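You operate a simulated robot arm through the tools that you are given. There is no shell and no other tool.

You run a simulated robot arm. Do the job below in one go: nothing can be reset, and whatever is moved stays where it is left.

## Task
Fit the soft spring, set the trip to 15 mm and test the bumper.
Fine: spring in its nest; switch on, push the bar in once so that one trip counts, switch off.

Only the result counts: the job must be done as asked and must still hold three seconds after the hand-in. Knocking over, shifting, dropping, spilling or breaking anything else fails it.

## Robot
A 7-joint arm with a fingered hand, fixed in place. Base frame: the origin is on the floor under the middle of its stand, x ahead of it, y to its left, z up; the work surface is at about z = 78. Lengths are in cm, angles in rad, forces in N, time in s.
It reaches about 108.9 cm from its shoulder. Its first joint turns from -2.601 to 2.601 rad. Payload 3.5 kg.
The tool frame sits at the grasp point between the pads (the TCP): z along the fingers, y along the line on which they close. The tips reach 3 cm beyond it. The gripper opens to 10.4 cm; its body begins 3.5 cm behind the TCP. The gripper is a hand of 4 fingers: y runs from the thumb to the fingers, the wrist lies at [-1.5, -11, -18.6] in the tool frame.
Orientation is that of the tool frame in the base frame, as a unit quaternion [x, y, z, w]. With the fingers straight down and the wrist toward the robot, the tool's x, y and z point along [0, 1, 0], [1, 0, 0] and [0, 0, -1] of the base frame.

## Interface
- The arm moves only by the tool play_rows. Its argument "commands" is a list of rows, each a list of 6 numbers: the shift along the base's x, y, z in cm, then the turn, a rotation vector about the base's x, y, z in rad. In form: [[dx, dy, dz, rx, ry, rz], ...]. A call has 1 to 20 rows; each row is the pose to reach, as a shift and turn from the pose commanded when the call began. Each row takes 0.2 s and may step no farther than 5 cm and 0.15 rad from the row before; otherwise, the whole call is refused. Where a pose cannot be reached the arm comes as near as it can. A force on the tool above 40 N (or 10 N above the force at the start of the call, whichever is more), or a blocked arm, ends the call early, and 0.2 s more pass. In this call time passes only in rows, and 0.2 s behind the last. It gives the time, the measured TCP pose, the force on the tool (base axes), the opening and the grip force at its end, in the units of the frame above (readings bear some noise), with the torque about the TCP (base axes, N m) and any sound that the robot's microphone picked up, and new pictures: "views" is both (left out), scene, wrist or none.
- Cameras (640 x 400 px; columns grow to the right, rows downward): "scene" is fixed at [40.01, -49.58, 136.6]; the picture's right is [1.00, 0.02, 0.00], its down [0.01, -0.33, -0.94] and it looks along [-0.01, 0.94, -0.33] (base axes); focal length 325 px, centre (320, 200). "wrist" rides on the gripper at [6.1, -9.2, -13] in the tool frame; the picture's right is [-0.81, 0.27, -0.52], its down [-0.53, -0.71, 0.46] and it looks along [-0.24, 0.64, 0.72] (tool axes); focal length 275 px, centre (320, 200). There is no depth. A picture from a camera that has moved, and an enlarged one, comes with that camera's place and axes in the base frame and with its lens. The place of the scene camera against the robot may be out by one fixed shift of up to 2.5 cm in any direction.
- lift_body(by): slides the trunk up (or, below 0, down) by that many cm; the arm rides with it, the base frame stays. It gives what a move gives, with no picture.
- set_fingers(index, middle, ring, thumb_bend, thumb_turn): sets how far each is bent, from 0 (flat) to 100 (curled in); at 30 the hand is open as for a grip, at 70 the pads meet at the TCP. One left out holds its place. A second passes; each finger stops where it meets its share of the squeeze, and holds until it gets a number again. It is the only way to open and close the hand. It gives what a move gives, with no picture; readings hold the bend of each and the force on the fingers (four entries, about 0 where the hand has none), thumb and palm. thumb_turn goes from beside the hand (0) to across from the fingers (100), as for a grip.
- zoom(camera, box): a new picture of the part [left, top, right, bottom] of that camera's present view, enlarged. It takes no simulated time.
- close_job(): hands the job in; it is judged then, once.

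Nothing tells you positions but the pictures and the camera data. Unless the task says otherwise, let go and move clear before handing in.

The tools are called after ">>>" as name(argument=value, ...) on one line, values as JSON. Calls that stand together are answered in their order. play_rows: Moves the arm, as the interface text tells. Its arguments: {"type":"object","properties":{"commands":{"type":"array","items":{"type":"array","items":{"type":"number"}}},"views":{"type":"string","enum":["both","scene","wrist","none"]}},"required":["commands"]} The other tools are called the same way: lift_body (by) moves the trunk up or down; set_fingers (index, middle, ring, thumb_bend, thumb_turn) moves the fingers one by one; zoom (camera, box) takes an enlarged picture of a part of a camera's view; close_job () hands the job in.

At the start:

```text
time_s: 0.0
eef_pos: [39.72, 67.66, 115.85]
tool_rot: [0.707, 0.707, 0.001, 0.0]
wrist_force: [0.4, -0.3, 0.1]
wrist_torque: [-0.03, 0.0, 0.03]
gripper_width: 10.35
finger_force: 0.1
shape: jaw
bend: [30.0, 30.0, 30.0, 30.0, 98.0]
finger forces: [0.0, 0.0, 0.0, 0.0, 0.0, 0.1]
trunk travel left (down, up): [-50.0, 21.0]
```

scene: 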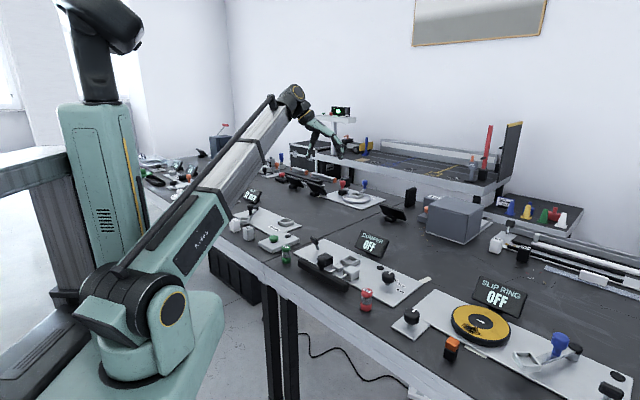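
wrist: 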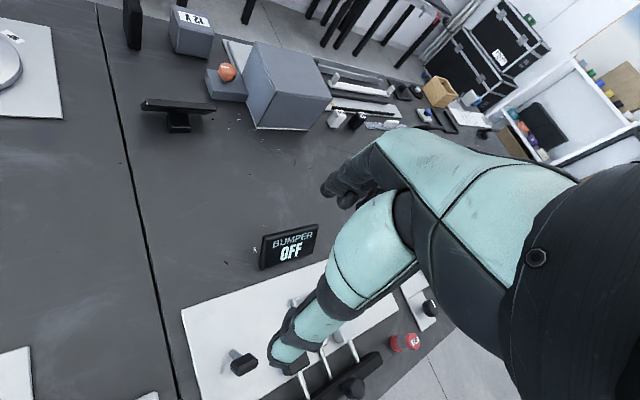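

I see the bench with a "BUMPER OFF" display near the middle of the scene view and a plate in front of it carrying the bumper parts. I will zoom in to find the parts before moving.

>>> zoom(camera="scene", box=[270, 220, 440, 326])

>>> zoom(camera="wrist", box=[180, 220, 460, 395])

>>> zoom(camera="scene", box=[220, 170, 460, 320])

```text
3.76 times, centred on (355, 273) of scene
camera zoom: at [40.01, -49.58, 136.6], right [1.0, 0.02, 0.0], down [0.01, -0.33, -0.94], along [-0.01, 0.94, -0.33], focal length 1224 px, centre (188, -75)
```

zoom: 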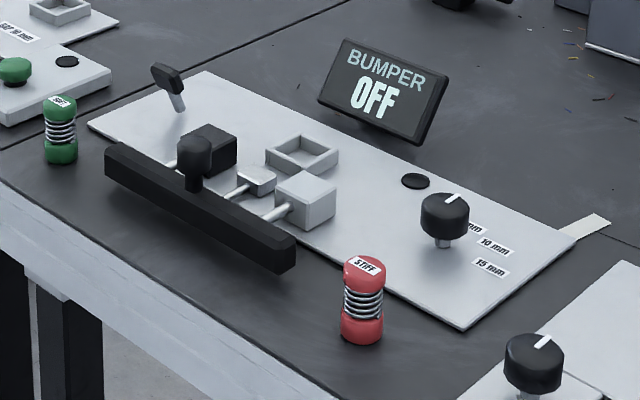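

```text
2.29 times, centred on (320, 308) of wrist
camera zoom: at [30.43, 73.81, 128.74], right [0.28, -0.81, 0.52], down [-0.71, -0.53, -0.46], along [0.65, -0.24, -0.72], focal length 629 px, centre (320, -46)
```

zoom: 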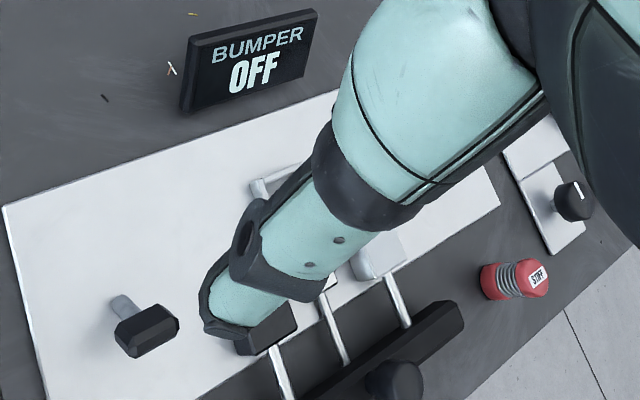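

```text
2.67 times, centred on (340, 245) of scene
camera zoom: at [40.01, -49.58, 136.6], right [1.0, 0.02, 0.0], down [0.01, -0.33, -0.94], along [-0.01, 0.94, -0.33], focal length 867 px, centre (267, 80)
```

zoom: 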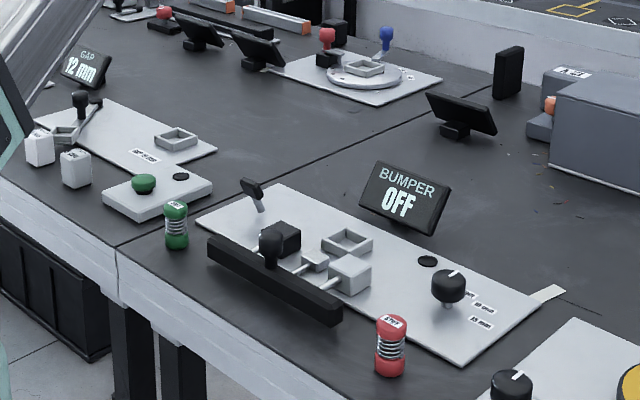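

The green spring lettered SOFT stands left of the plate and the red STIFF one on the right. The plate is turned 45°, with its bar facing the robot; it also has a knob marked 5/10/15 mm, a lever switch on the left and a square nest behind the bar. I will bring the hand above the plate, turned 45°, for a close look.

>>> play_rows(commands=[[-0.5, -3.5, -1.5, 0, 0, 0.1], [-1, -7, -3, 0, 0, 0.2], [-1.7, -10.5, -5, 0, 0, 0.3], [-2.4, -14, -7, 0, 0, 0.4], [-3, -17.5, -9, 0, 0, 0.5], [-3.7, -21, -11, 0, 0, 0.6], [-4.4, -24.5, -13, 0, 0, 0.7], [-5.4, -28, -14.5, 0, 0, 0.785], [-5.4, -29.7, -15.5, 0, 0, 0.785]], views="both")

```text
time_s: 2.0
eef_pos: [34.3, 37.99, 100.34]
tool_rot: [0.382, 0.924, 0.001, -0.001]
wrist_force: [0.0, -0.4, 1.0]
wrist_torque: [0.02, 0.02, 0.0]
gripper_width: 10.36
finger_force: 0.2
shape: jaw
bend: [30.0, 30.0, 30.0, 30.0, 98.0]
finger forces: [0.1, 0.0, 0.0, 0.0, 0.1, 0.0]
trunk travel left (down, up): [-50.0, 21.0]
camera wrist: at [23.48, 35.82, 113.34], right [0.77, -0.38, 0.52], down [-0.13, -0.88, -0.46], along [0.63, 0.28, -0.72], focal length 275 px, centre (320, 200)
```

scene: 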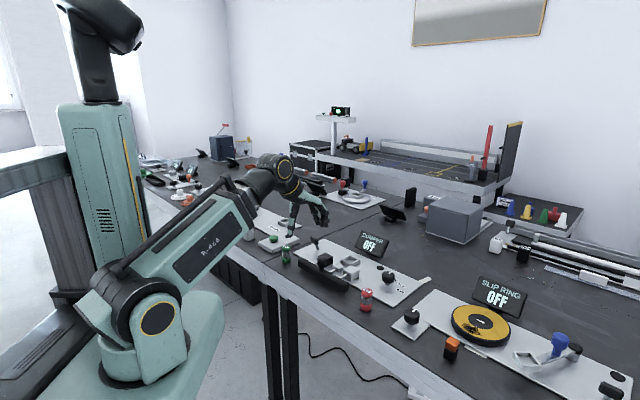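
wrist: 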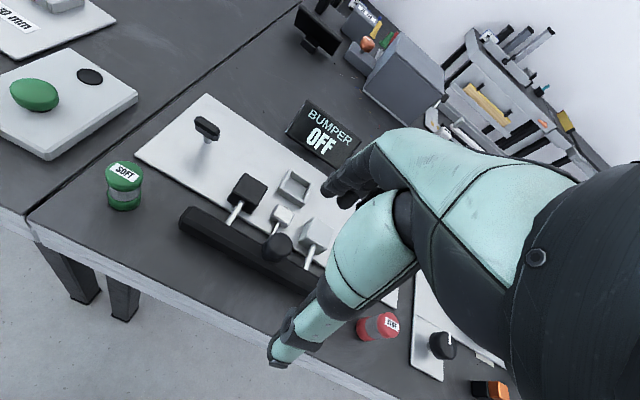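

I now see the plate well from the wrist camera, with the SOFT spring standing clear at the left. I will zoom in for exact positions.

>>> zoom(camera="wrist", box=[90, 90, 410, 290])

>>> zoom(camera="wrist", box=[170, 100, 330, 200])

>>> zoom(camera="scene", box=[370, 250, 434, 290])

>>> zoom(camera="scene", box=[290, 235, 370, 285])

```text
2.00 times, centred on (250, 190) of wrist
camera zoom: at [23.48, 35.82, 113.34], right [0.77, -0.38, 0.52], down [-0.13, -0.88, -0.46], along [0.63, 0.28, -0.72], focal length 551 px, centre (460, 220)
```

zoom: 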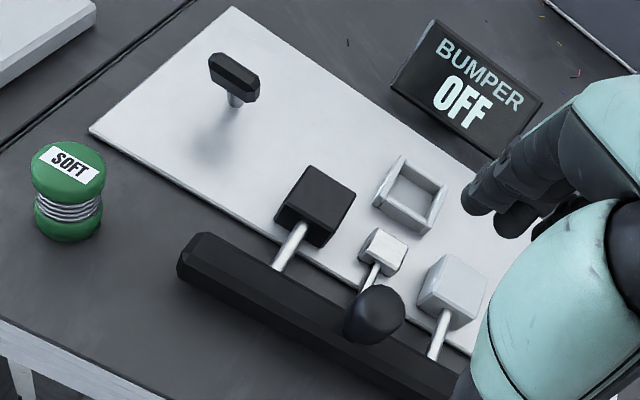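

```text
4.00 times, centred on (250, 150) of wrist
camera zoom: at [23.48, 35.82, 113.34], right [0.77, -0.38, 0.52], down [-0.13, -0.88, -0.46], along [0.63, 0.28, -0.72], focal length 1101 px, centre (600, 400)
```

zoom: 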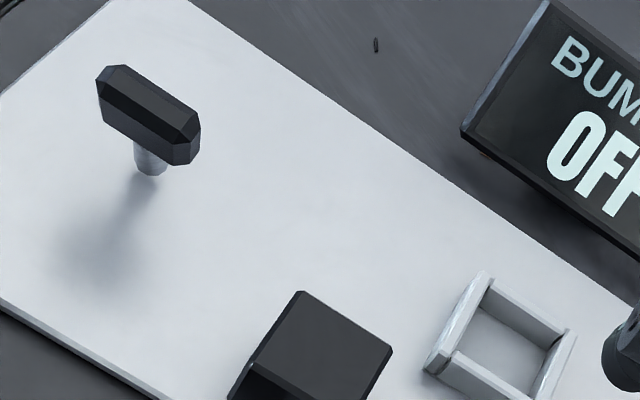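

```text
10.00 times, centred on (402, 270) of scene
camera zoom: at [40.01, -49.58, 136.6], right [1.0, 0.02, 0.0], down [0.01, -0.33, -0.94], along [-0.01, 0.94, -0.33], focal length 3252 px, centre (-500, -500)
```

zoom: 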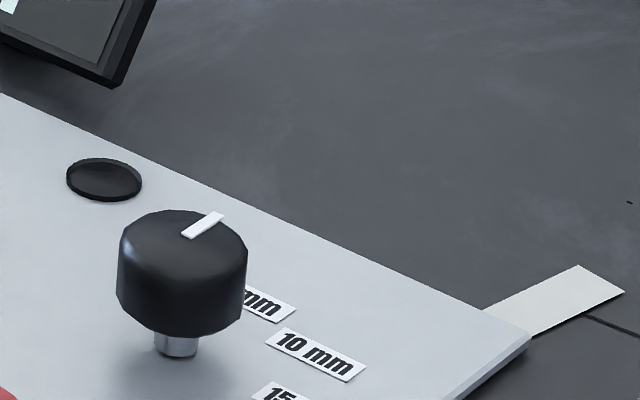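

```text
8.00 times, centred on (330, 260) of scene
camera zoom: at [40.01, -49.58, 136.6], right [1.0, 0.02, 0.0], down [0.01, -0.33, -0.94], along [-0.01, 0.94, -0.33], focal length 2602 px, centre (240, -280)
```

zoom: 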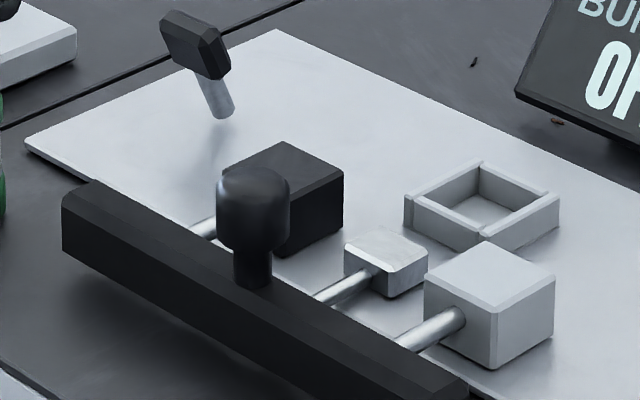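

The SOFT spring stands at about (26.2, 53.8), roughly 3.9 cm wide and 5.7 cm tall. The nest is near (47.8, 51) on the plate. Next I will hover over the spring to refine its place.

>>> play_rows(commands=[[-2, 4, -0.5, 0, 0, 0], [-4, 8, -1, 0, 0, 0], [-6, 12, -2.5, 0, 0, 0], [-8.1, 15.8, -5, 0, 0, 0], [-8.1, 15.8, -7.3, 0, 0, 0]], views="both")

>>> zoom(camera="wrist", box=[120, 180, 440, 380])

>>> zoom(camera="scene", box=[240, 190, 340, 270])

```text
time_s: 3.2
eef_pos: [26.15, 53.6, 92.8]
tool_rot: [0.383, 0.924, 0.0, 0.0]
wrist_force: [-0.3, -0.5, 0.5]
wrist_torque: [0.02, 0.01, 0.01]
gripper_width: 10.38
finger_force: 0.0
shape: jaw
bend: [30.0, 30.0, 30.0, 30.0, 98.0]
finger forces: [0.0, 0.0, 0.1, 0.0, 0.0, 0.1]
trunk travel left (down, up): [-50.0, 21.0]
camera wrist: at [15.22, 51.59, 105.76], right [0.77, -0.38, 0.52], down [-0.13, -0.88, -0.46], along [0.63, 0.28, -0.72], focal length 275 px, centre (320, 200)
```

scene: 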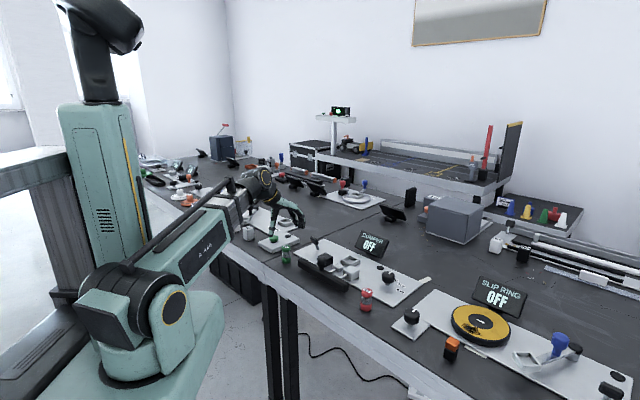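
wrist: 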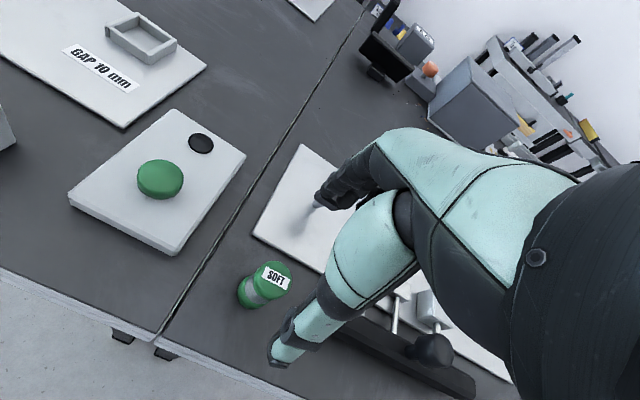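

```text
2.00 times, centred on (280, 280) of wrist
camera zoom: at [15.22, 51.59, 105.76], right [0.77, -0.38, 0.52], down [-0.13, -0.88, -0.46], along [0.63, 0.28, -0.72], focal length 551 px, centre (400, 40)
```

zoom: 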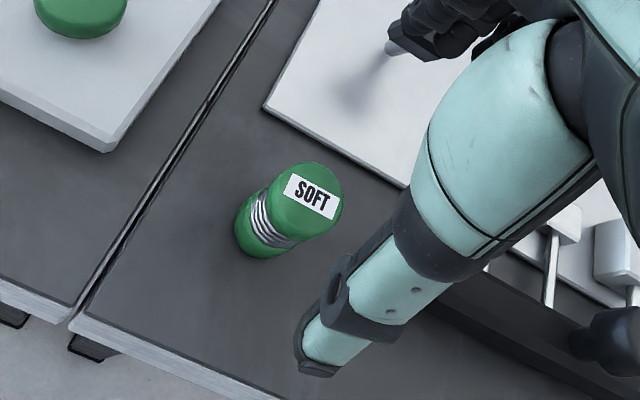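

```text
5.00 times, centred on (290, 230) of scene
camera zoom: at [40.01, -49.58, 136.6], right [1.0, 0.02, 0.0], down [0.01, -0.33, -0.94], along [-0.01, 0.94, -0.33], focal length 1626 px, centre (470, 50)
```

zoom: 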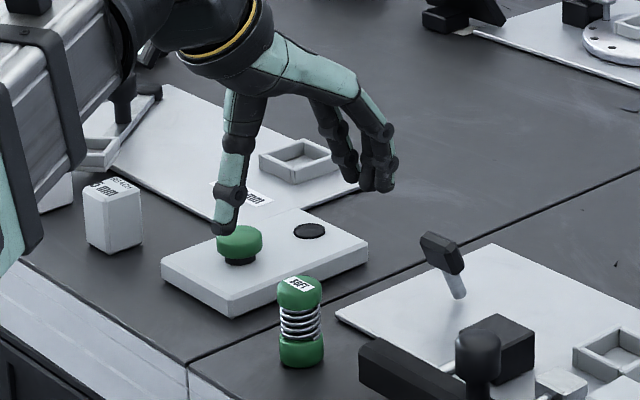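

The hand is centred over the SOFT spring (I put it at local U 56.4, V 19.4, i.e. about (26.2, 53.7)). I will lower until the pads are near the spring's top half, keeping the fingertips clear of its lower part.

>>> play_rows(commands=[[0, 0, -3, 0, 0, 0], [0, 0, -6, 0, 0, 0], [0, 0, -7.5, 0, 0, 0], [0, 0, -8, 0, 0, 0], [0, 0, -8, 0, 0, 0]], views="both")

>>> zoom(camera="wrist", box=[200, 140, 440, 380])

>>> zoom(camera="scene", box=[250, 210, 330, 270])

```text
time_s: 4.4
eef_pos: [26.29, 53.82, 84.92]
tool_rot: [0.383, 0.924, 0.0, 0.0]
wrist_force: [0.2, 1.1, 0.0]
wrist_torque: [0.01, 0.03, 0.01]
gripper_width: 10.37
finger_force: 0.0
shape: jaw
bend: [30.0, 30.0, 30.0, 30.0, 98.0]
finger forces: [0.0, 0.0, 0.1, 0.0, 0.1, 0.1]
trunk travel left (down, up): [-50.0, 21.0]
camera wrist: at [15.41, 51.68, 97.94], right [0.77, -0.38, 0.52], down [-0.13, -0.88, -0.46], along [0.63, 0.28, -0.72], focal length 275 px, centre (320, 200)
```

scene: 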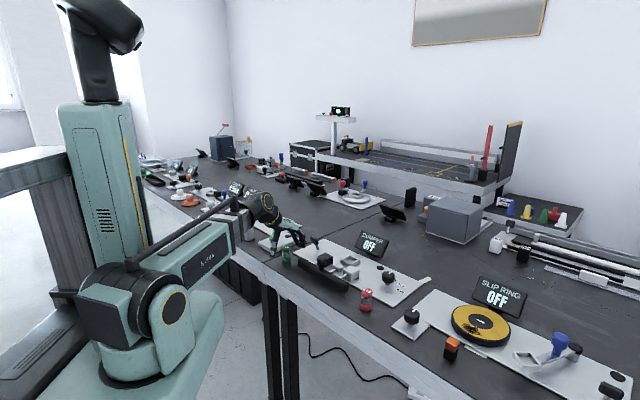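
wrist: 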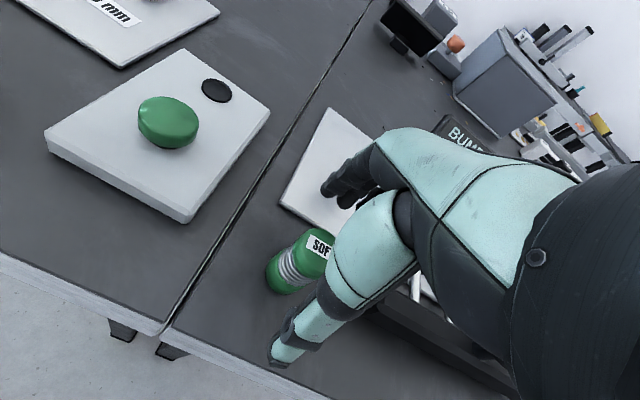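

```text
1.67 times, centred on (320, 260) of wrist
camera zoom: at [15.41, 51.68, 97.94], right [0.77, -0.38, 0.52], down [-0.13, -0.88, -0.46], along [0.63, 0.28, -0.72], focal length 459 px, centre (320, 100)
```

zoom: 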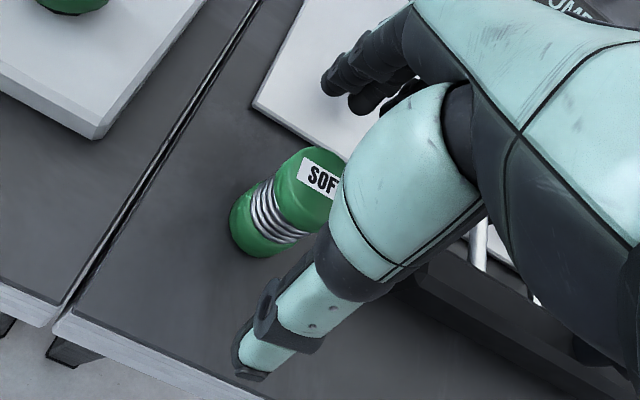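

```text
6.67 times, centred on (290, 240) of scene
camera zoom: at [40.01, -49.58, 136.6], right [1.0, 0.02, 0.0], down [0.01, -0.33, -0.94], along [-0.01, 0.94, -0.33], focal length 2168 px, centre (520, -67)
```

zoom: 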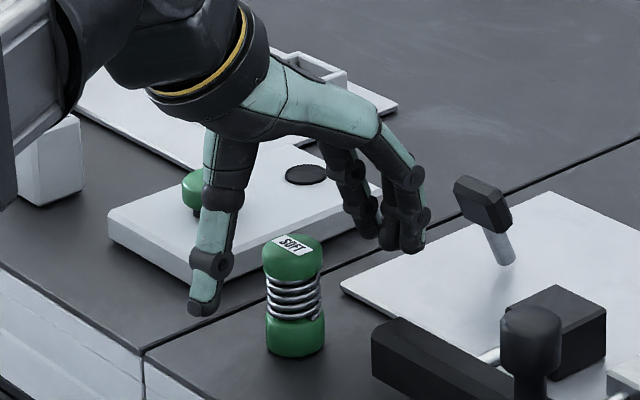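

The spring sits between thumb and fingers in both views. I will lower 2 cm more and close the fingers partway to check the fit.

>>> play_rows(commands=[[0, -0.1, -1, 0, 0, 0], [0, -0.1, -2, 0, 0, 0], [0, -0.1, -2, 0, 0, 0]], views="none")

>>> set_fingers(index=46, middle=46, ring=46, thumb_bend=46)

>>> zoom(camera="scene", box=[250, 210, 330, 270])

>>> zoom(camera="wrist", box=[200, 140, 440, 380])

```text
time_s: 5.2
eef_pos: [26.18, 53.65, 82.99]
tool_rot: [0.383, 0.924, 0.0, 0.001]
wrist_force: [-0.8, 0.6, -0.1]
wrist_torque: [0.01, 0.0, -0.03]
gripper_width: 10.39
finger_force: 0.0
shape: jaw
bend: [30.0, 30.0, 30.0, 30.0, 98.0]
finger forces: [0.0, 0.0, 0.0, 0.0, 0.0, 0.1]
trunk travel left (down, up): [-50.0, 21.0]
```

```text
time_s: 6.2
eef_pos: [26.3, 53.65, 83.0]
tool_rot: [0.383, 0.924, 0.0, 0.0]
wrist_force: [-0.3, 1.0, -0.4]
wrist_torque: [-0.02, -0.03, -0.01]
gripper_width: 6.32
finger_force: 0.0
shape: fingers
bend: [46.0, 46.0, 46.0, 46.0, 98.0]
finger forces: [0.0, 0.1, 0.1, 0.1, 0.1, 0.0]
trunk travel left (down, up): [-50.0, 21.0]
```

```text
6.67 times, centred on (290, 240) of scene
camera zoom: at [40.01, -49.58, 136.6], right [1.0, 0.02, 0.0], down [0.01, -0.33, -0.94], along [-0.01, 0.94, -0.33], focal length 2168 px, centre (520, -67)
```

zoom: 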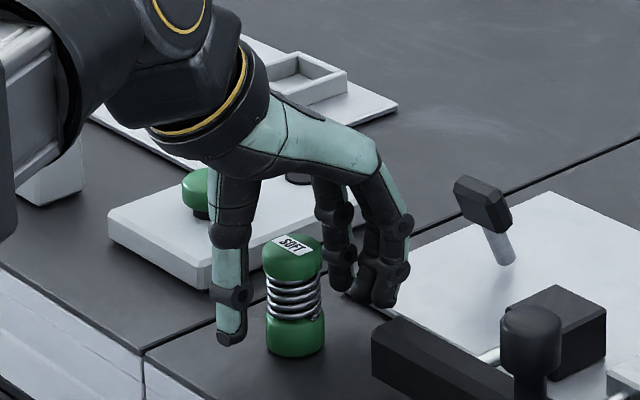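

```text
1.67 times, centred on (320, 260) of wrist
camera zoom: at [15.35, 51.55, 95.92], right [0.77, -0.38, 0.52], down [-0.13, -0.88, -0.46], along [0.63, 0.28, -0.72], focal length 459 px, centre (320, 100)
```

zoom: 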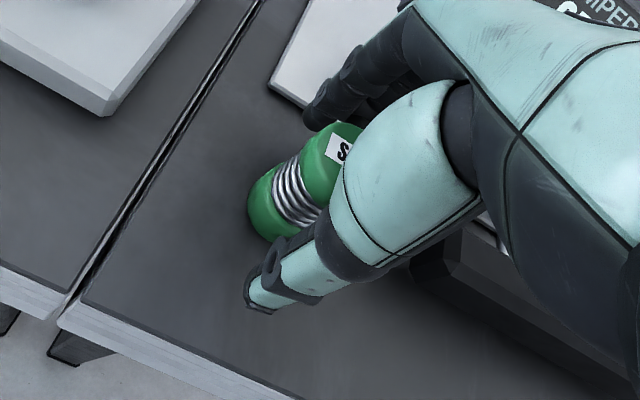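

The gap is down to 6.3 cm and the spring is still upright between the pads. I will now close to grip it.

>>> set_fingers(index=53, middle=53, ring=53, thumb_bend=53)

>>> zoom(camera="scene", box=[250, 210, 330, 270])

>>> zoom(camera="wrist", box=[200, 140, 440, 380])

```text
time_s: 7.2
eef_pos: [26.23, 53.71, 83.0]
tool_rot: [0.383, 0.924, 0.0, 0.0]
wrist_force: [-0.3, -0.1, -0.2]
wrist_torque: [0.04, -0.03, 0.0]
gripper_width: 4.52
finger_force: 0.0
shape: fingers
bend: [53.0, 53.0, 53.0, 53.0, 98.0]
finger forces: [0.0, 0.0, 0.0, 0.0, 0.0, 0.0]
trunk travel left (down, up): [-50.0, 21.0]
```

```text
6.67 times, centred on (290, 240) of scene
camera zoom: at [40.01, -49.58, 136.6], right [1.0, 0.02, 0.0], down [0.01, -0.33, -0.94], along [-0.01, 0.94, -0.33], focal length 2168 px, centre (520, -67)
```

zoom: 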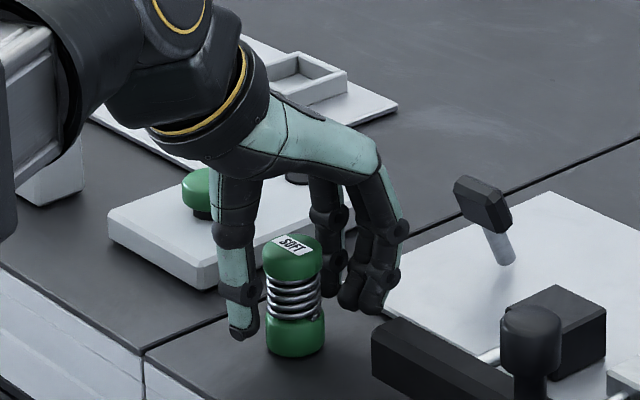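

```text
1.67 times, centred on (320, 260) of wrist
camera zoom: at [15.35, 51.55, 95.92], right [0.77, -0.38, 0.52], down [-0.13, -0.88, -0.46], along [0.63, 0.28, -0.72], focal length 459 px, centre (320, 100)
```

zoom: 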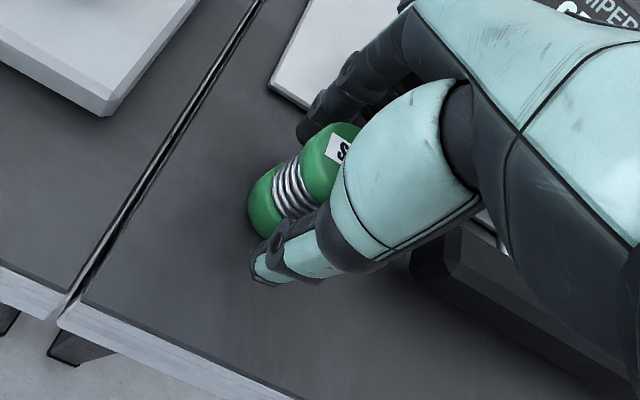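

Nearly touching now (4.5 cm opening). Closing to grip.

>>> set_fingers(index=62, middle=62, ring=62, thumb_bend=62)

>>> zoom(camera="scene", box=[250, 210, 330, 270])

>>> zoom(camera="wrist", box=[200, 140, 440, 380])

```text
time_s: 8.2
eef_pos: [26.16, 53.73, 82.92]
tool_rot: [0.383, 0.924, 0.0, 0.0]
wrist_force: [-0.3, 0.4, -0.1]
wrist_torque: [-0.03, 0.02, 0.0]
gripper_width: 2.68
finger_force: 1.8
shape: fingers
bend: [60.0, 61.0, 62.0, 60.0, 97.0]
finger forces: [1.4, 0.6, 0.0, 0.1, 1.8, 0.0]
trunk travel left (down, up): [-50.0, 21.0]
```

```text
6.67 times, centred on (290, 240) of scene
camera zoom: at [40.01, -49.58, 136.6], right [1.0, 0.02, 0.0], down [0.01, -0.33, -0.94], along [-0.01, 0.94, -0.33], focal length 2168 px, centre (520, -67)
```

zoom: 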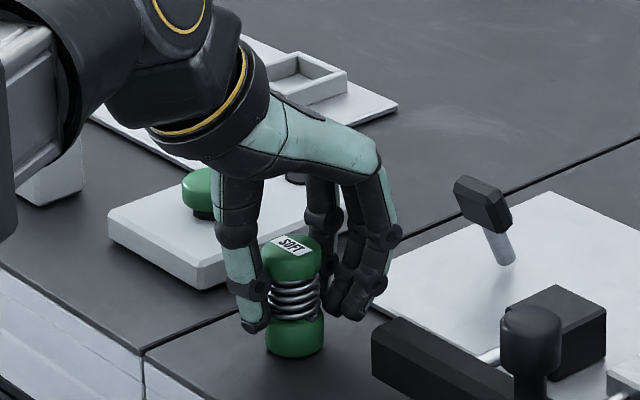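

```text
1.67 times, centred on (320, 260) of wrist
camera zoom: at [15.35, 51.56, 95.92], right [0.77, -0.38, 0.52], down [-0.13, -0.88, -0.46], along [0.63, 0.28, -0.72], focal length 459 px, centre (320, 100)
```

zoom: 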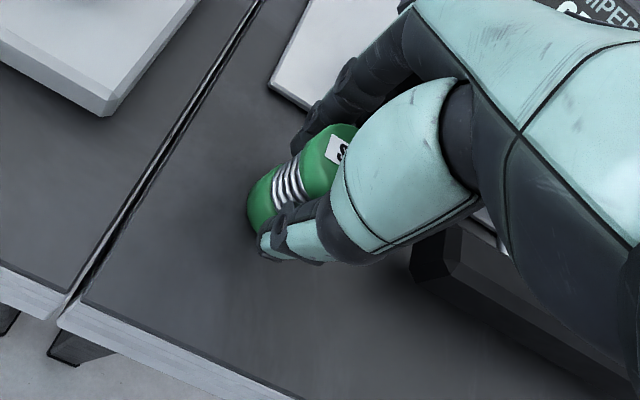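

Index, middle and thumb now touch the spring (thumb 1.8 N). I will squeeze more firmly before lifting.

>>> set_fingers(index=72, middle=72, ring=66, thumb_bend=72)

>>> zoom(camera="scene", box=[250, 210, 330, 270])

>>> zoom(camera="wrist", box=[200, 140, 440, 380])

```text
time_s: 9.2
eef_pos: [26.13, 53.65, 82.96]
tool_rot: [0.382, 0.924, 0.0, 0.0]
wrist_force: [-0.4, -0.5, -0.6]
wrist_torque: [0.01, 0.02, -0.05]
gripper_width: 2.44
finger_force: 13.2
shape: fingers
bend: [61.0, 66.0, 66.0, 61.0, 96.0]
finger forces: [8.2, 5.1, 0.1, 0.0, 13.1, 0.0]
trunk travel left (down, up): [-50.0, 21.0]
```

```text
6.67 times, centred on (290, 240) of scene
camera zoom: at [40.01, -49.58, 136.6], right [1.0, 0.02, 0.0], down [0.01, -0.33, -0.94], along [-0.01, 0.94, -0.33], focal length 2168 px, centre (520, -67)
```

zoom: 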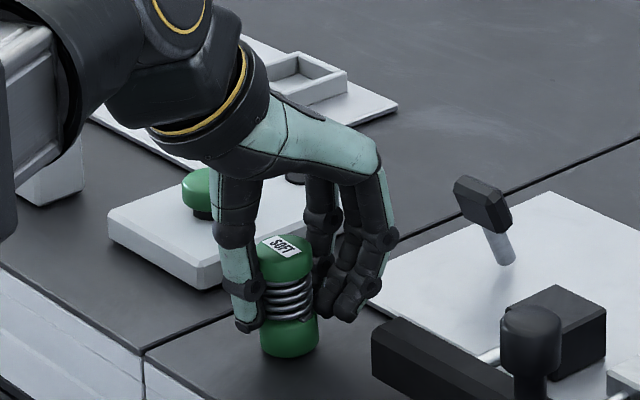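

```text
1.67 times, centred on (320, 260) of wrist
camera zoom: at [15.35, 51.56, 95.92], right [0.77, -0.38, 0.52], down [-0.13, -0.88, -0.46], along [0.63, 0.28, -0.72], focal length 459 px, centre (320, 100)
```

zoom: 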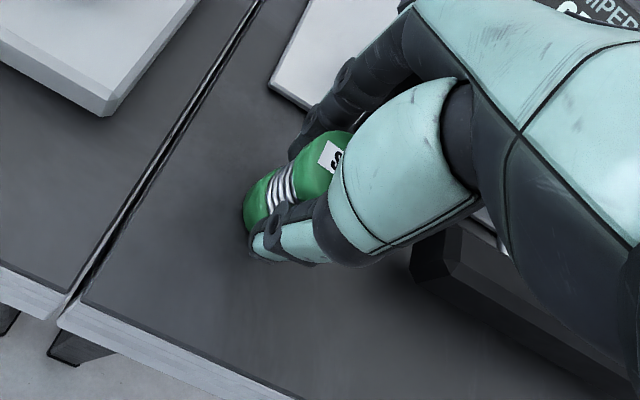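

The grip is firm (about 13 N on the thumb), though the spring may have leaned slightly. I will look closer before lifting.

>>> zoom(camera="scene", box=[270, 225, 310, 260])

>>> zoom(camera="wrist", box=[270, 180, 370, 300])

```text
11.43 times, centred on (290, 242) of scene
camera zoom: at [40.01, -49.58, 136.6], right [1.0, 0.02, 0.0], down [0.01, -0.33, -0.94], along [-0.01, 0.94, -0.33], focal length 3717 px, centre (663, -286)
```

zoom: 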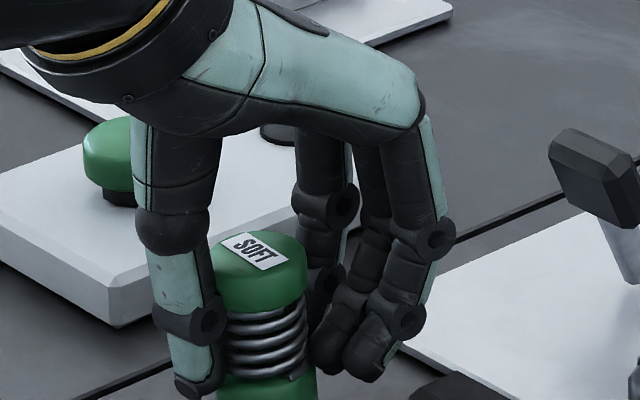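

```text
3.33 times, centred on (320, 240) of wrist
camera zoom: at [15.35, 51.56, 95.92], right [0.77, -0.38, 0.52], down [-0.13, -0.88, -0.46], along [0.63, 0.28, -0.72], focal length 918 px, centre (320, 67)
```

zoom: 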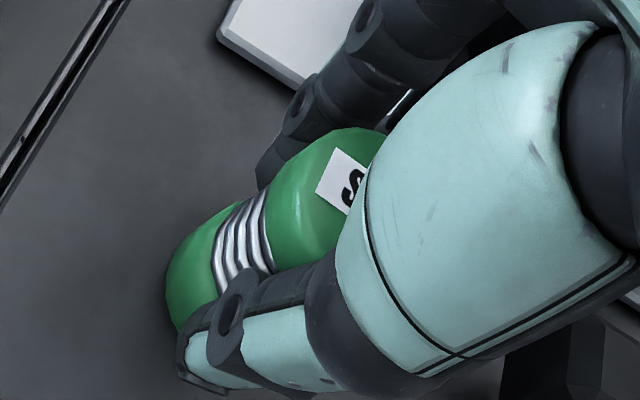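

The spring looks only very slightly leaned and is held by index, middle and thumb. I will lift it straight up 6 cm and check it.

>>> play_rows(commands=[[0, 0, 0.5, 0, 0, 0], [0, 0, 1.5, 0, 0, 0], [0, 0, 3, 0, 0, 0], [0, 0, 5, 0, 0, 0], [0, 0, 7, 0, 0, 0], [0, 0, 7, 0, 0, 0]], views="none")

>>> zoom(camera="scene", box=[260, 205, 320, 260])

>>> zoom(camera="wrist", box=[220, 160, 380, 320])

```text
time_s: 10.6
eef_pos: [26.11, 53.7, 89.84]
tool_rot: [0.383, 0.924, 0.0, 0.0]
wrist_force: [0.4, 0.0, -2.1]
wrist_torque: [0.02, 0.0, -0.03]
gripper_width: 2.44
finger_force: 13.4
shape: fingers
bend: [61.0, 66.0, 66.0, 61.0, 96.0]
finger forces: [8.2, 5.3, 0.1, 0.0, 13.1, 0.0]
trunk travel left (down, up): [-50.0, 21.0]
```

```text
7.27 times, centred on (290, 232) of scene
camera zoom: at [40.01, -49.58, 136.6], right [1.0, 0.02, 0.0], down [0.01, -0.33, -0.94], along [-0.01, 0.94, -0.33], focal length 2365 px, centre (538, -36)
```

zoom: 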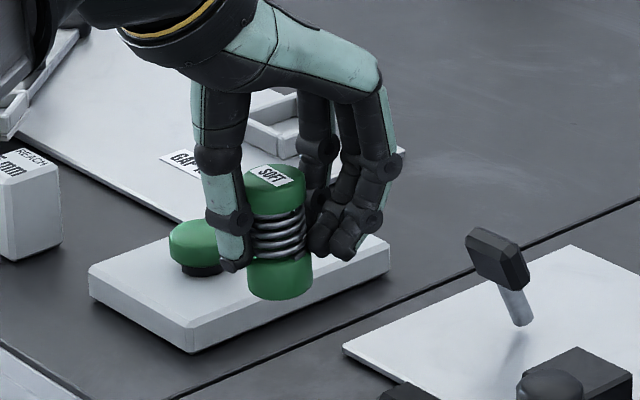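

```text
2.50 times, centred on (300, 240) of wrist
camera zoom: at [15.29, 51.5, 102.9], right [0.77, -0.38, 0.52], down [-0.13, -0.88, -0.46], along [0.63, 0.28, -0.72], focal length 688 px, centre (370, 100)
```

zoom: 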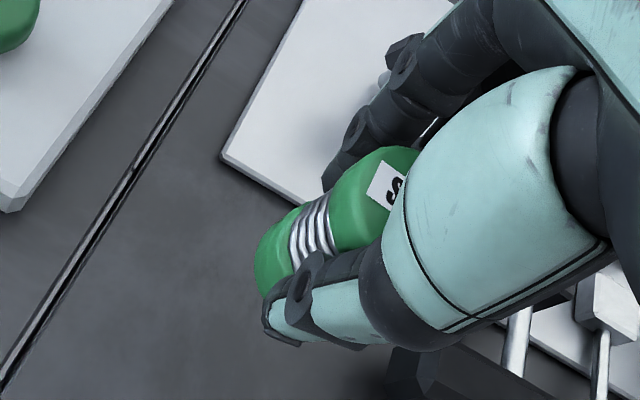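

The spring is held upright, about centred at the grasp point. I will carry it high over the bar to a spot beside the nest from which the wrist camera can see the nest well.

>>> play_rows(commands=[[0, 0, 3, 0, 0, 0], [2, -1, 6, 0, 0, 0], [5, -3, 7, 0, 0, 0], [8.5, -5, 7, 0, 0, 0], [12, -7, 7, 0, 0, 0], [15.5, -9, 7, 0, 0, 0], [19, -11, 7, 0, 0, 0], [22, -12.6, 6, 0, 0, 0], [22.7, -13, 5, 0, 0, 0], [22.7, -13, 5, 0, 0, 0]], views="both")

>>> zoom(camera="wrist", box=[130, 100, 350, 290])

>>> zoom(camera="scene", box=[290, 200, 410, 300])

```text
time_s: 12.8
eef_pos: [48.65, 40.66, 94.91]
tool_rot: [0.382, 0.924, 0.0, 0.001]
wrist_force: [-0.1, -0.3, -0.7]
wrist_torque: [-0.01, 0.0, 0.02]
gripper_width: 2.43
finger_force: 13.4
shape: fingers
bend: [61.0, 66.0, 66.0, 61.0, 96.0]
finger forces: [8.2, 5.5, 0.1, 0.1, 12.9, 0.1]
trunk travel left (down, up): [-50.0, 21.0]
camera wrist: at [37.83, 38.58, 107.82], right [0.77, -0.38, 0.52], down [-0.13, -0.88, -0.46], along [0.63, 0.28, -0.72], focal length 275 px, centre (320, 200)
```

scene: 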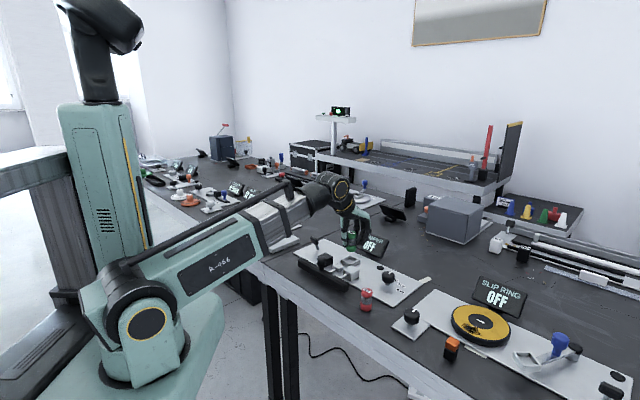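
wrist: 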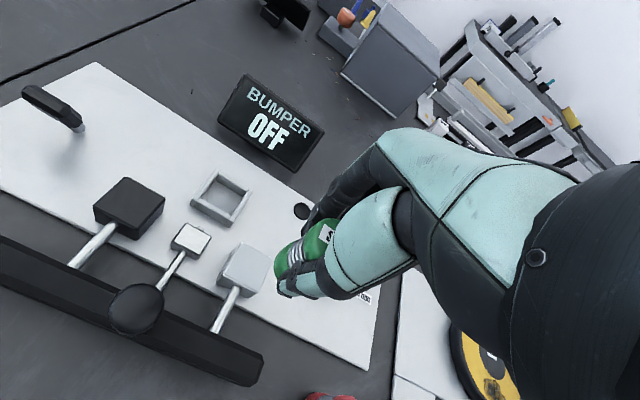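

```text
2.11 times, centred on (240, 195) of wrist
camera zoom: at [37.83, 38.58, 107.82], right [0.77, -0.38, 0.52], down [-0.13, -0.88, -0.46], along [0.63, 0.28, -0.72], focal length 580 px, centre (488, 210)
```

zoom: 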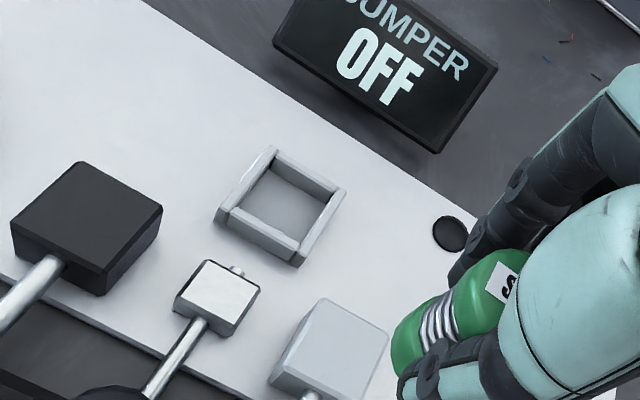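

```text
4.00 times, centred on (350, 250) of scene
camera zoom: at [40.01, -49.58, 136.6], right [1.0, 0.02, 0.0], down [0.01, -0.33, -0.94], along [-0.01, 0.94, -0.33], focal length 1301 px, centre (200, 0)
```

zoom: 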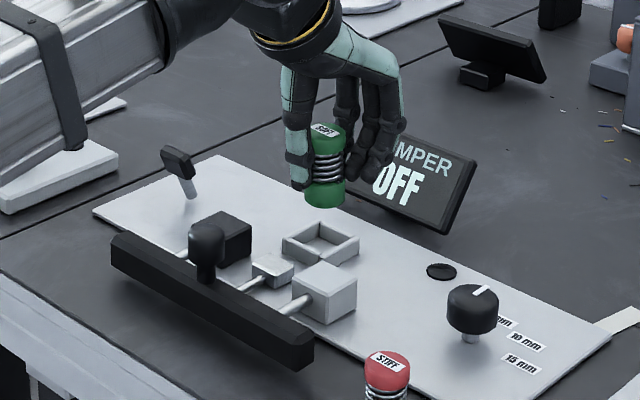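

The nest is clear in the wrist view now. I will zoom tightly on it to measure its corners.

>>> zoom(camera="wrist", box=[180, 160, 260, 240])

>>> zoom(camera="wrist", box=[260, 190, 350, 310])

```text
5.00 times, centred on (220, 200) of wrist
camera zoom: at [37.83, 38.58, 107.82], right [0.77, -0.38, 0.52], down [-0.13, -0.88, -0.46], along [0.63, 0.28, -0.72], focal length 1376 px, centre (820, 200)
```

zoom: 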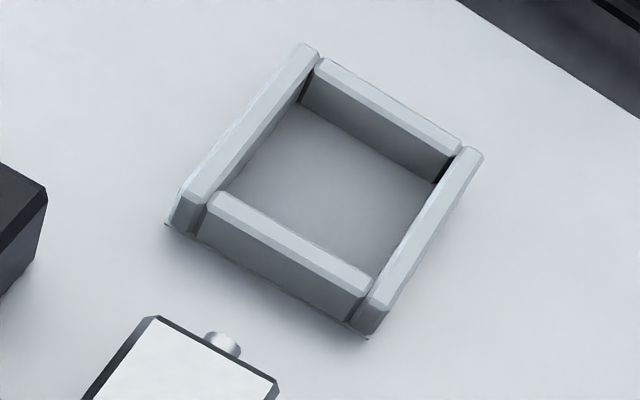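

```text
3.33 times, centred on (305, 250) of wrist
camera zoom: at [37.83, 38.58, 107.82], right [0.77, -0.38, 0.52], down [-0.13, -0.88, -0.46], along [0.63, 0.28, -0.72], focal length 918 px, centre (370, 33)
```

zoom: 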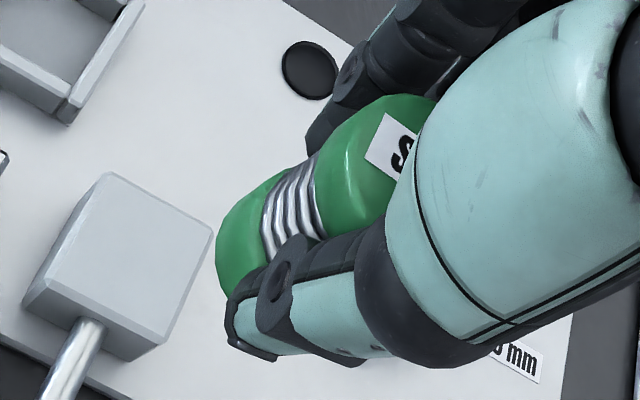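

I put the nest's centre at about local U 71.3, V 2.1, with wall tops near z 80.6 and an opening slightly wider than the spring. I will hover the spring above it and compare the two in both views.

>>> play_rows(commands=[[0.1, 3, 0, 0, 0, 0], [0.2, 6, -0.5, 0, 0, 0], [0.25, 9, -2, 0, 0, 0], [0.28, 11.17, -4, 0, 0, 0], [0.28, 11.17, -5.5, 0, 0, 0], [0.28, 11.17, -5.5, 0, 0, 0]], views="both")

>>> zoom(camera="wrist", box=[200, 180, 360, 340])

>>> zoom(camera="scene", box=[320, 220, 390, 290])

```text
time_s: 14.2
eef_pos: [48.88, 51.84, 89.5]
tool_rot: [0.382, 0.924, -0.001, 0.0]
wrist_force: [-0.6, 0.7, -1.4]
wrist_torque: [-0.03, 0.02, -0.02]
gripper_width: 2.41
finger_force: 13.2
shape: fingers
bend: [61.0, 66.0, 66.0, 61.0, 96.0]
finger forces: [8.2, 5.6, 0.0, 0.1, 12.9, 0.0]
trunk travel left (down, up): [-50.0, 21.0]
camera wrist: at [38.12, 49.67, 102.5], right [0.77, -0.38, 0.52], down [-0.13, -0.88, -0.46], along [0.63, 0.28, -0.72], focal length 275 px, centre (320, 200)
```

scene: 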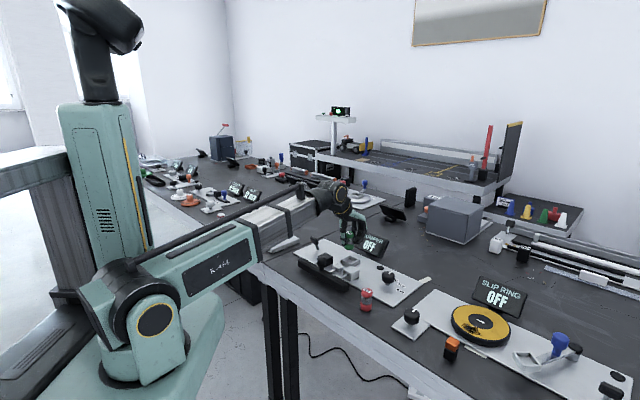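
wrist: 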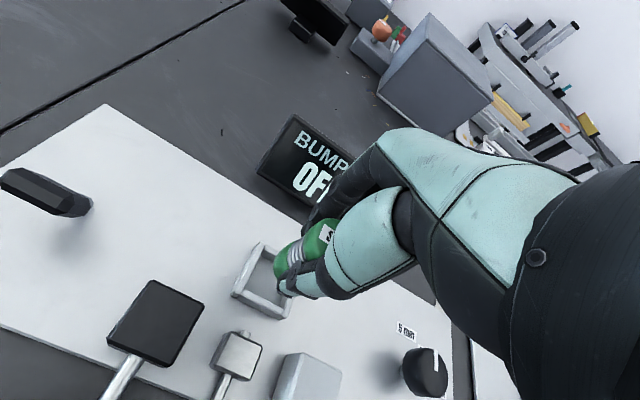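

```text
2.50 times, centred on (280, 260) of wrist
camera zoom: at [38.12, 49.67, 102.5], right [0.77, -0.38, 0.52], down [-0.13, -0.88, -0.46], along [0.63, 0.28, -0.72], focal length 688 px, centre (420, 50)
```

zoom: 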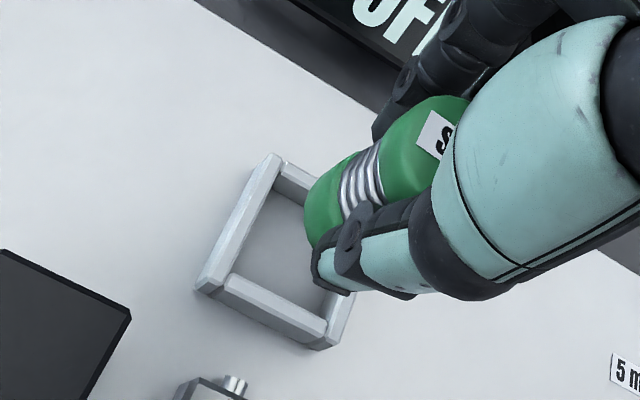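

```text
5.71 times, centred on (355, 255) of scene
camera zoom: at [40.01, -49.58, 136.6], right [1.0, 0.02, 0.0], down [0.01, -0.33, -0.94], along [-0.01, 0.94, -0.33], focal length 1858 px, centre (120, -114)
```

zoom: 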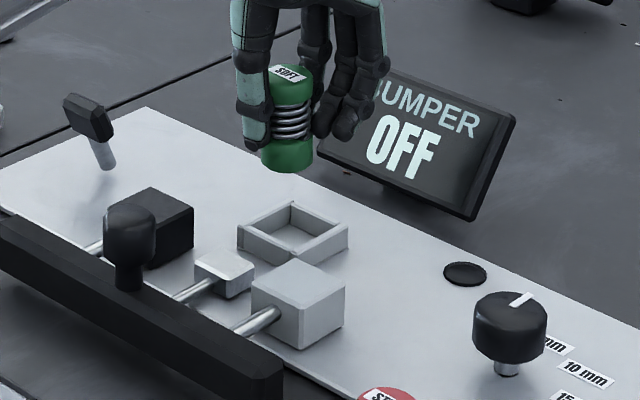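

>>> zoom(camera="wrist", box=[225, 215, 305, 325])

>>> zoom(camera="wrist", box=[265, 205, 345, 315])

>>> zoom(camera="scene", box=[335, 225, 385, 275])

```text
3.64 times, centred on (265, 270) of wrist
camera zoom: at [38.12, 49.67, 102.5], right [0.77, -0.38, 0.52], down [-0.13, -0.88, -0.46], along [0.63, 0.28, -0.72], focal length 1001 px, centre (520, -54)
```

zoom: 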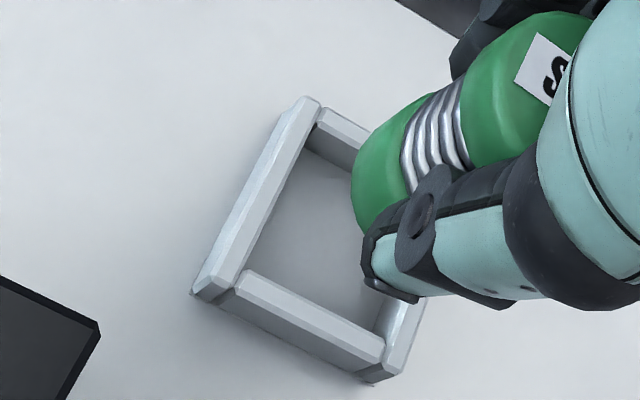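

```text
3.64 times, centred on (305, 260) of wrist
camera zoom: at [38.12, 49.67, 102.5], right [0.77, -0.38, 0.52], down [-0.13, -0.88, -0.46], along [0.63, 0.28, -0.72], focal length 1001 px, centre (374, -18)
```

zoom: 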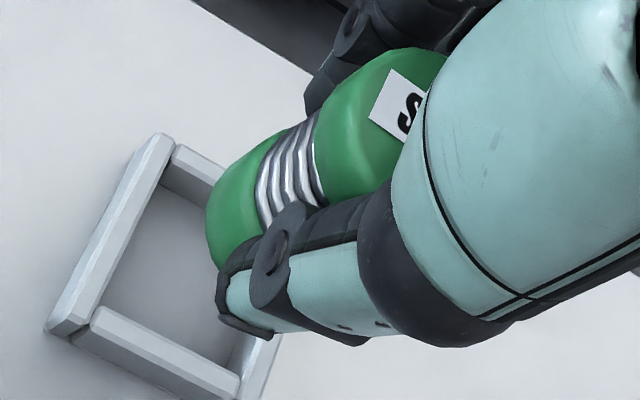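

```text
8.00 times, centred on (360, 250) of scene
camera zoom: at [40.01, -49.58, 136.6], right [1.0, 0.02, 0.0], down [0.01, -0.33, -0.94], along [-0.01, 0.94, -0.33], focal length 2602 px, centre (0, -200)
```

zoom: 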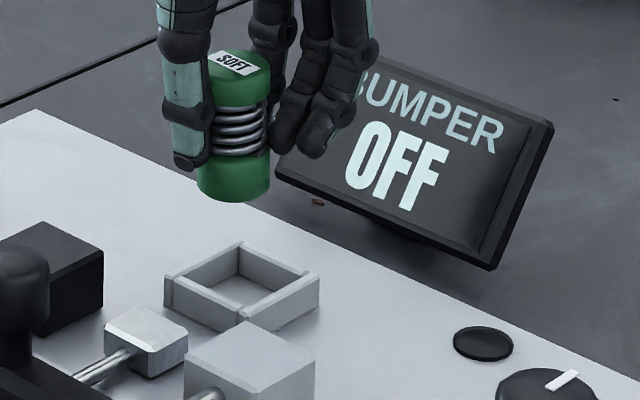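

From the wrist and scene views together, the spring needs to go about 0.4 cm farther out (U). I will shift it and lower it until it is just above the nest walls, then check again.

>>> play_rows(commands=[[0.28, 0.28, -1, 0, 0, 0], [0.28, 0.28, -2, 0, 0, 0], [0.28, 0.28, -2.8, 0, 0, 0], [0.28, 0.28, -2.8, 0, 0, 0]], views="none")

>>> zoom(camera="wrist", box=[235, 205, 335, 315])

>>> zoom(camera="scene", box=[335, 235, 375, 275])

```text
time_s: 15.2
eef_pos: [49.24, 52.17, 86.61]
tool_rot: [0.383, 0.924, 0.0, 0.0]
wrist_force: [0.1, -1.1, -0.5]
wrist_torque: [-0.01, 0.01, -0.01]
gripper_width: 2.41
finger_force: 13.4
shape: fingers
bend: [61.0, 66.0, 66.0, 61.0, 96.0]
finger forces: [8.2, 5.6, 0.1, 0.0, 12.9, 0.1]
trunk travel left (down, up): [-50.0, 21.0]
```

```text
3.64 times, centred on (285, 260) of wrist
camera zoom: at [38.5, 49.99, 99.65], right [0.77, -0.38, 0.52], down [-0.13, -0.88, -0.46], along [0.63, 0.28, -0.72], focal length 1001 px, centre (447, -18)
```

zoom: 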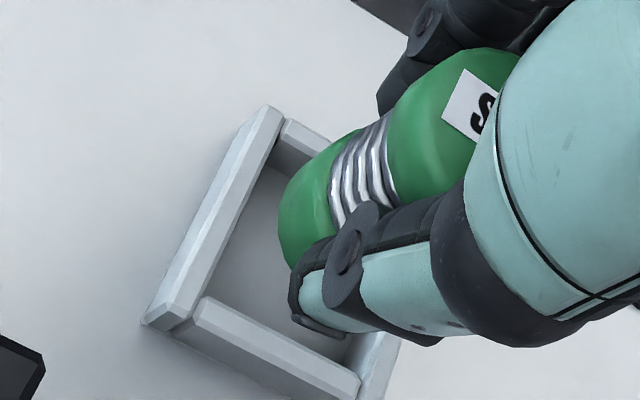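

```text
10.00 times, centred on (355, 255) of scene
camera zoom: at [40.01, -49.58, 136.6], right [1.0, 0.02, 0.0], down [0.01, -0.33, -0.94], along [-0.01, 0.94, -0.33], focal length 3252 px, centre (-30, -350)
```

zoom: 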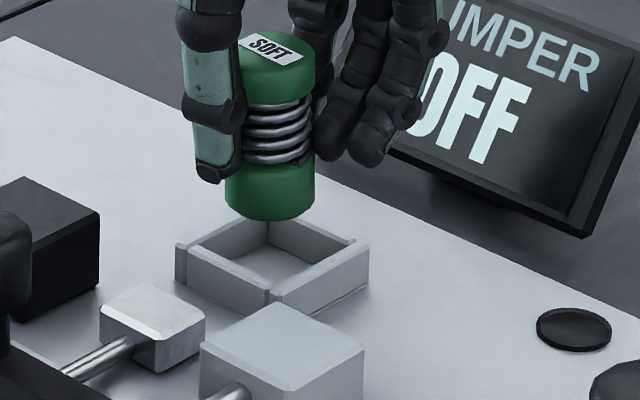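

In the scene view the spring is nearly lined up sideways; the wrist view suggests about 0.3 cm farther out and a touch left. I will make that correction and lower 1 cm, stopping just above the walls.

>>> play_rows(commands=[[0.1, 0.32, -0.4, 0, 0, 0], [0.1, 0.32, -0.9, 0, 0, 0], [0.1, 0.32, -0.9, 0, 0, 0]], views="none")

>>> zoom(camera="wrist", box=[235, 215, 335, 325])

>>> zoom(camera="scene", box=[335, 235, 375, 275])

```text
time_s: 16.0
eef_pos: [49.37, 52.38, 85.67]
tool_rot: [0.382, 0.924, 0.0, -0.001]
wrist_force: [0.1, 0.1, -0.9]
wrist_torque: [0.01, -0.01, 0.02]
gripper_width: 2.41
finger_force: 13.2
shape: fingers
bend: [61.0, 66.0, 66.0, 61.0, 96.0]
finger forces: [8.2, 5.5, 0.0, 0.1, 12.9, 0.0]
trunk travel left (down, up): [-50.0, 21.0]
```

```text
3.64 times, centred on (285, 270) of wrist
camera zoom: at [38.61, 50.35, 98.72], right [0.77, -0.38, 0.52], down [-0.13, -0.88, -0.46], along [0.63, 0.28, -0.72], focal length 1001 px, centre (447, -54)
```

zoom: 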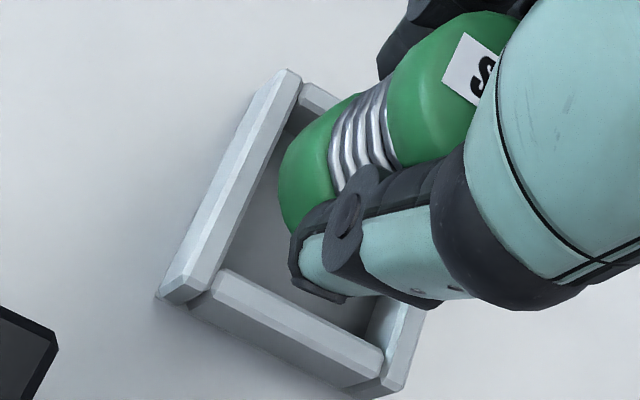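

```text
10.00 times, centred on (355, 255) of scene
camera zoom: at [40.01, -49.58, 136.6], right [1.0, 0.02, 0.0], down [0.01, -0.33, -0.94], along [-0.01, 0.94, -0.33], focal length 3252 px, centre (-30, -350)
```

zoom: 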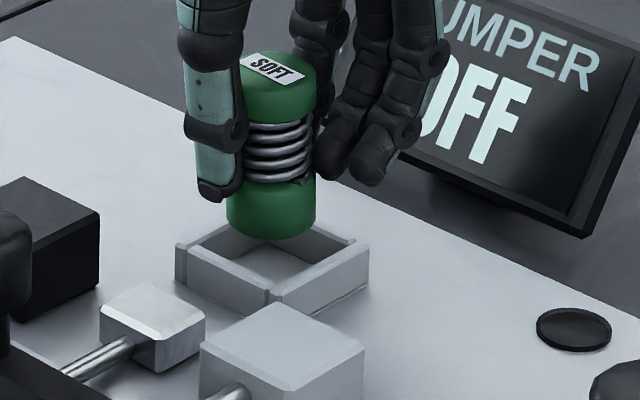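

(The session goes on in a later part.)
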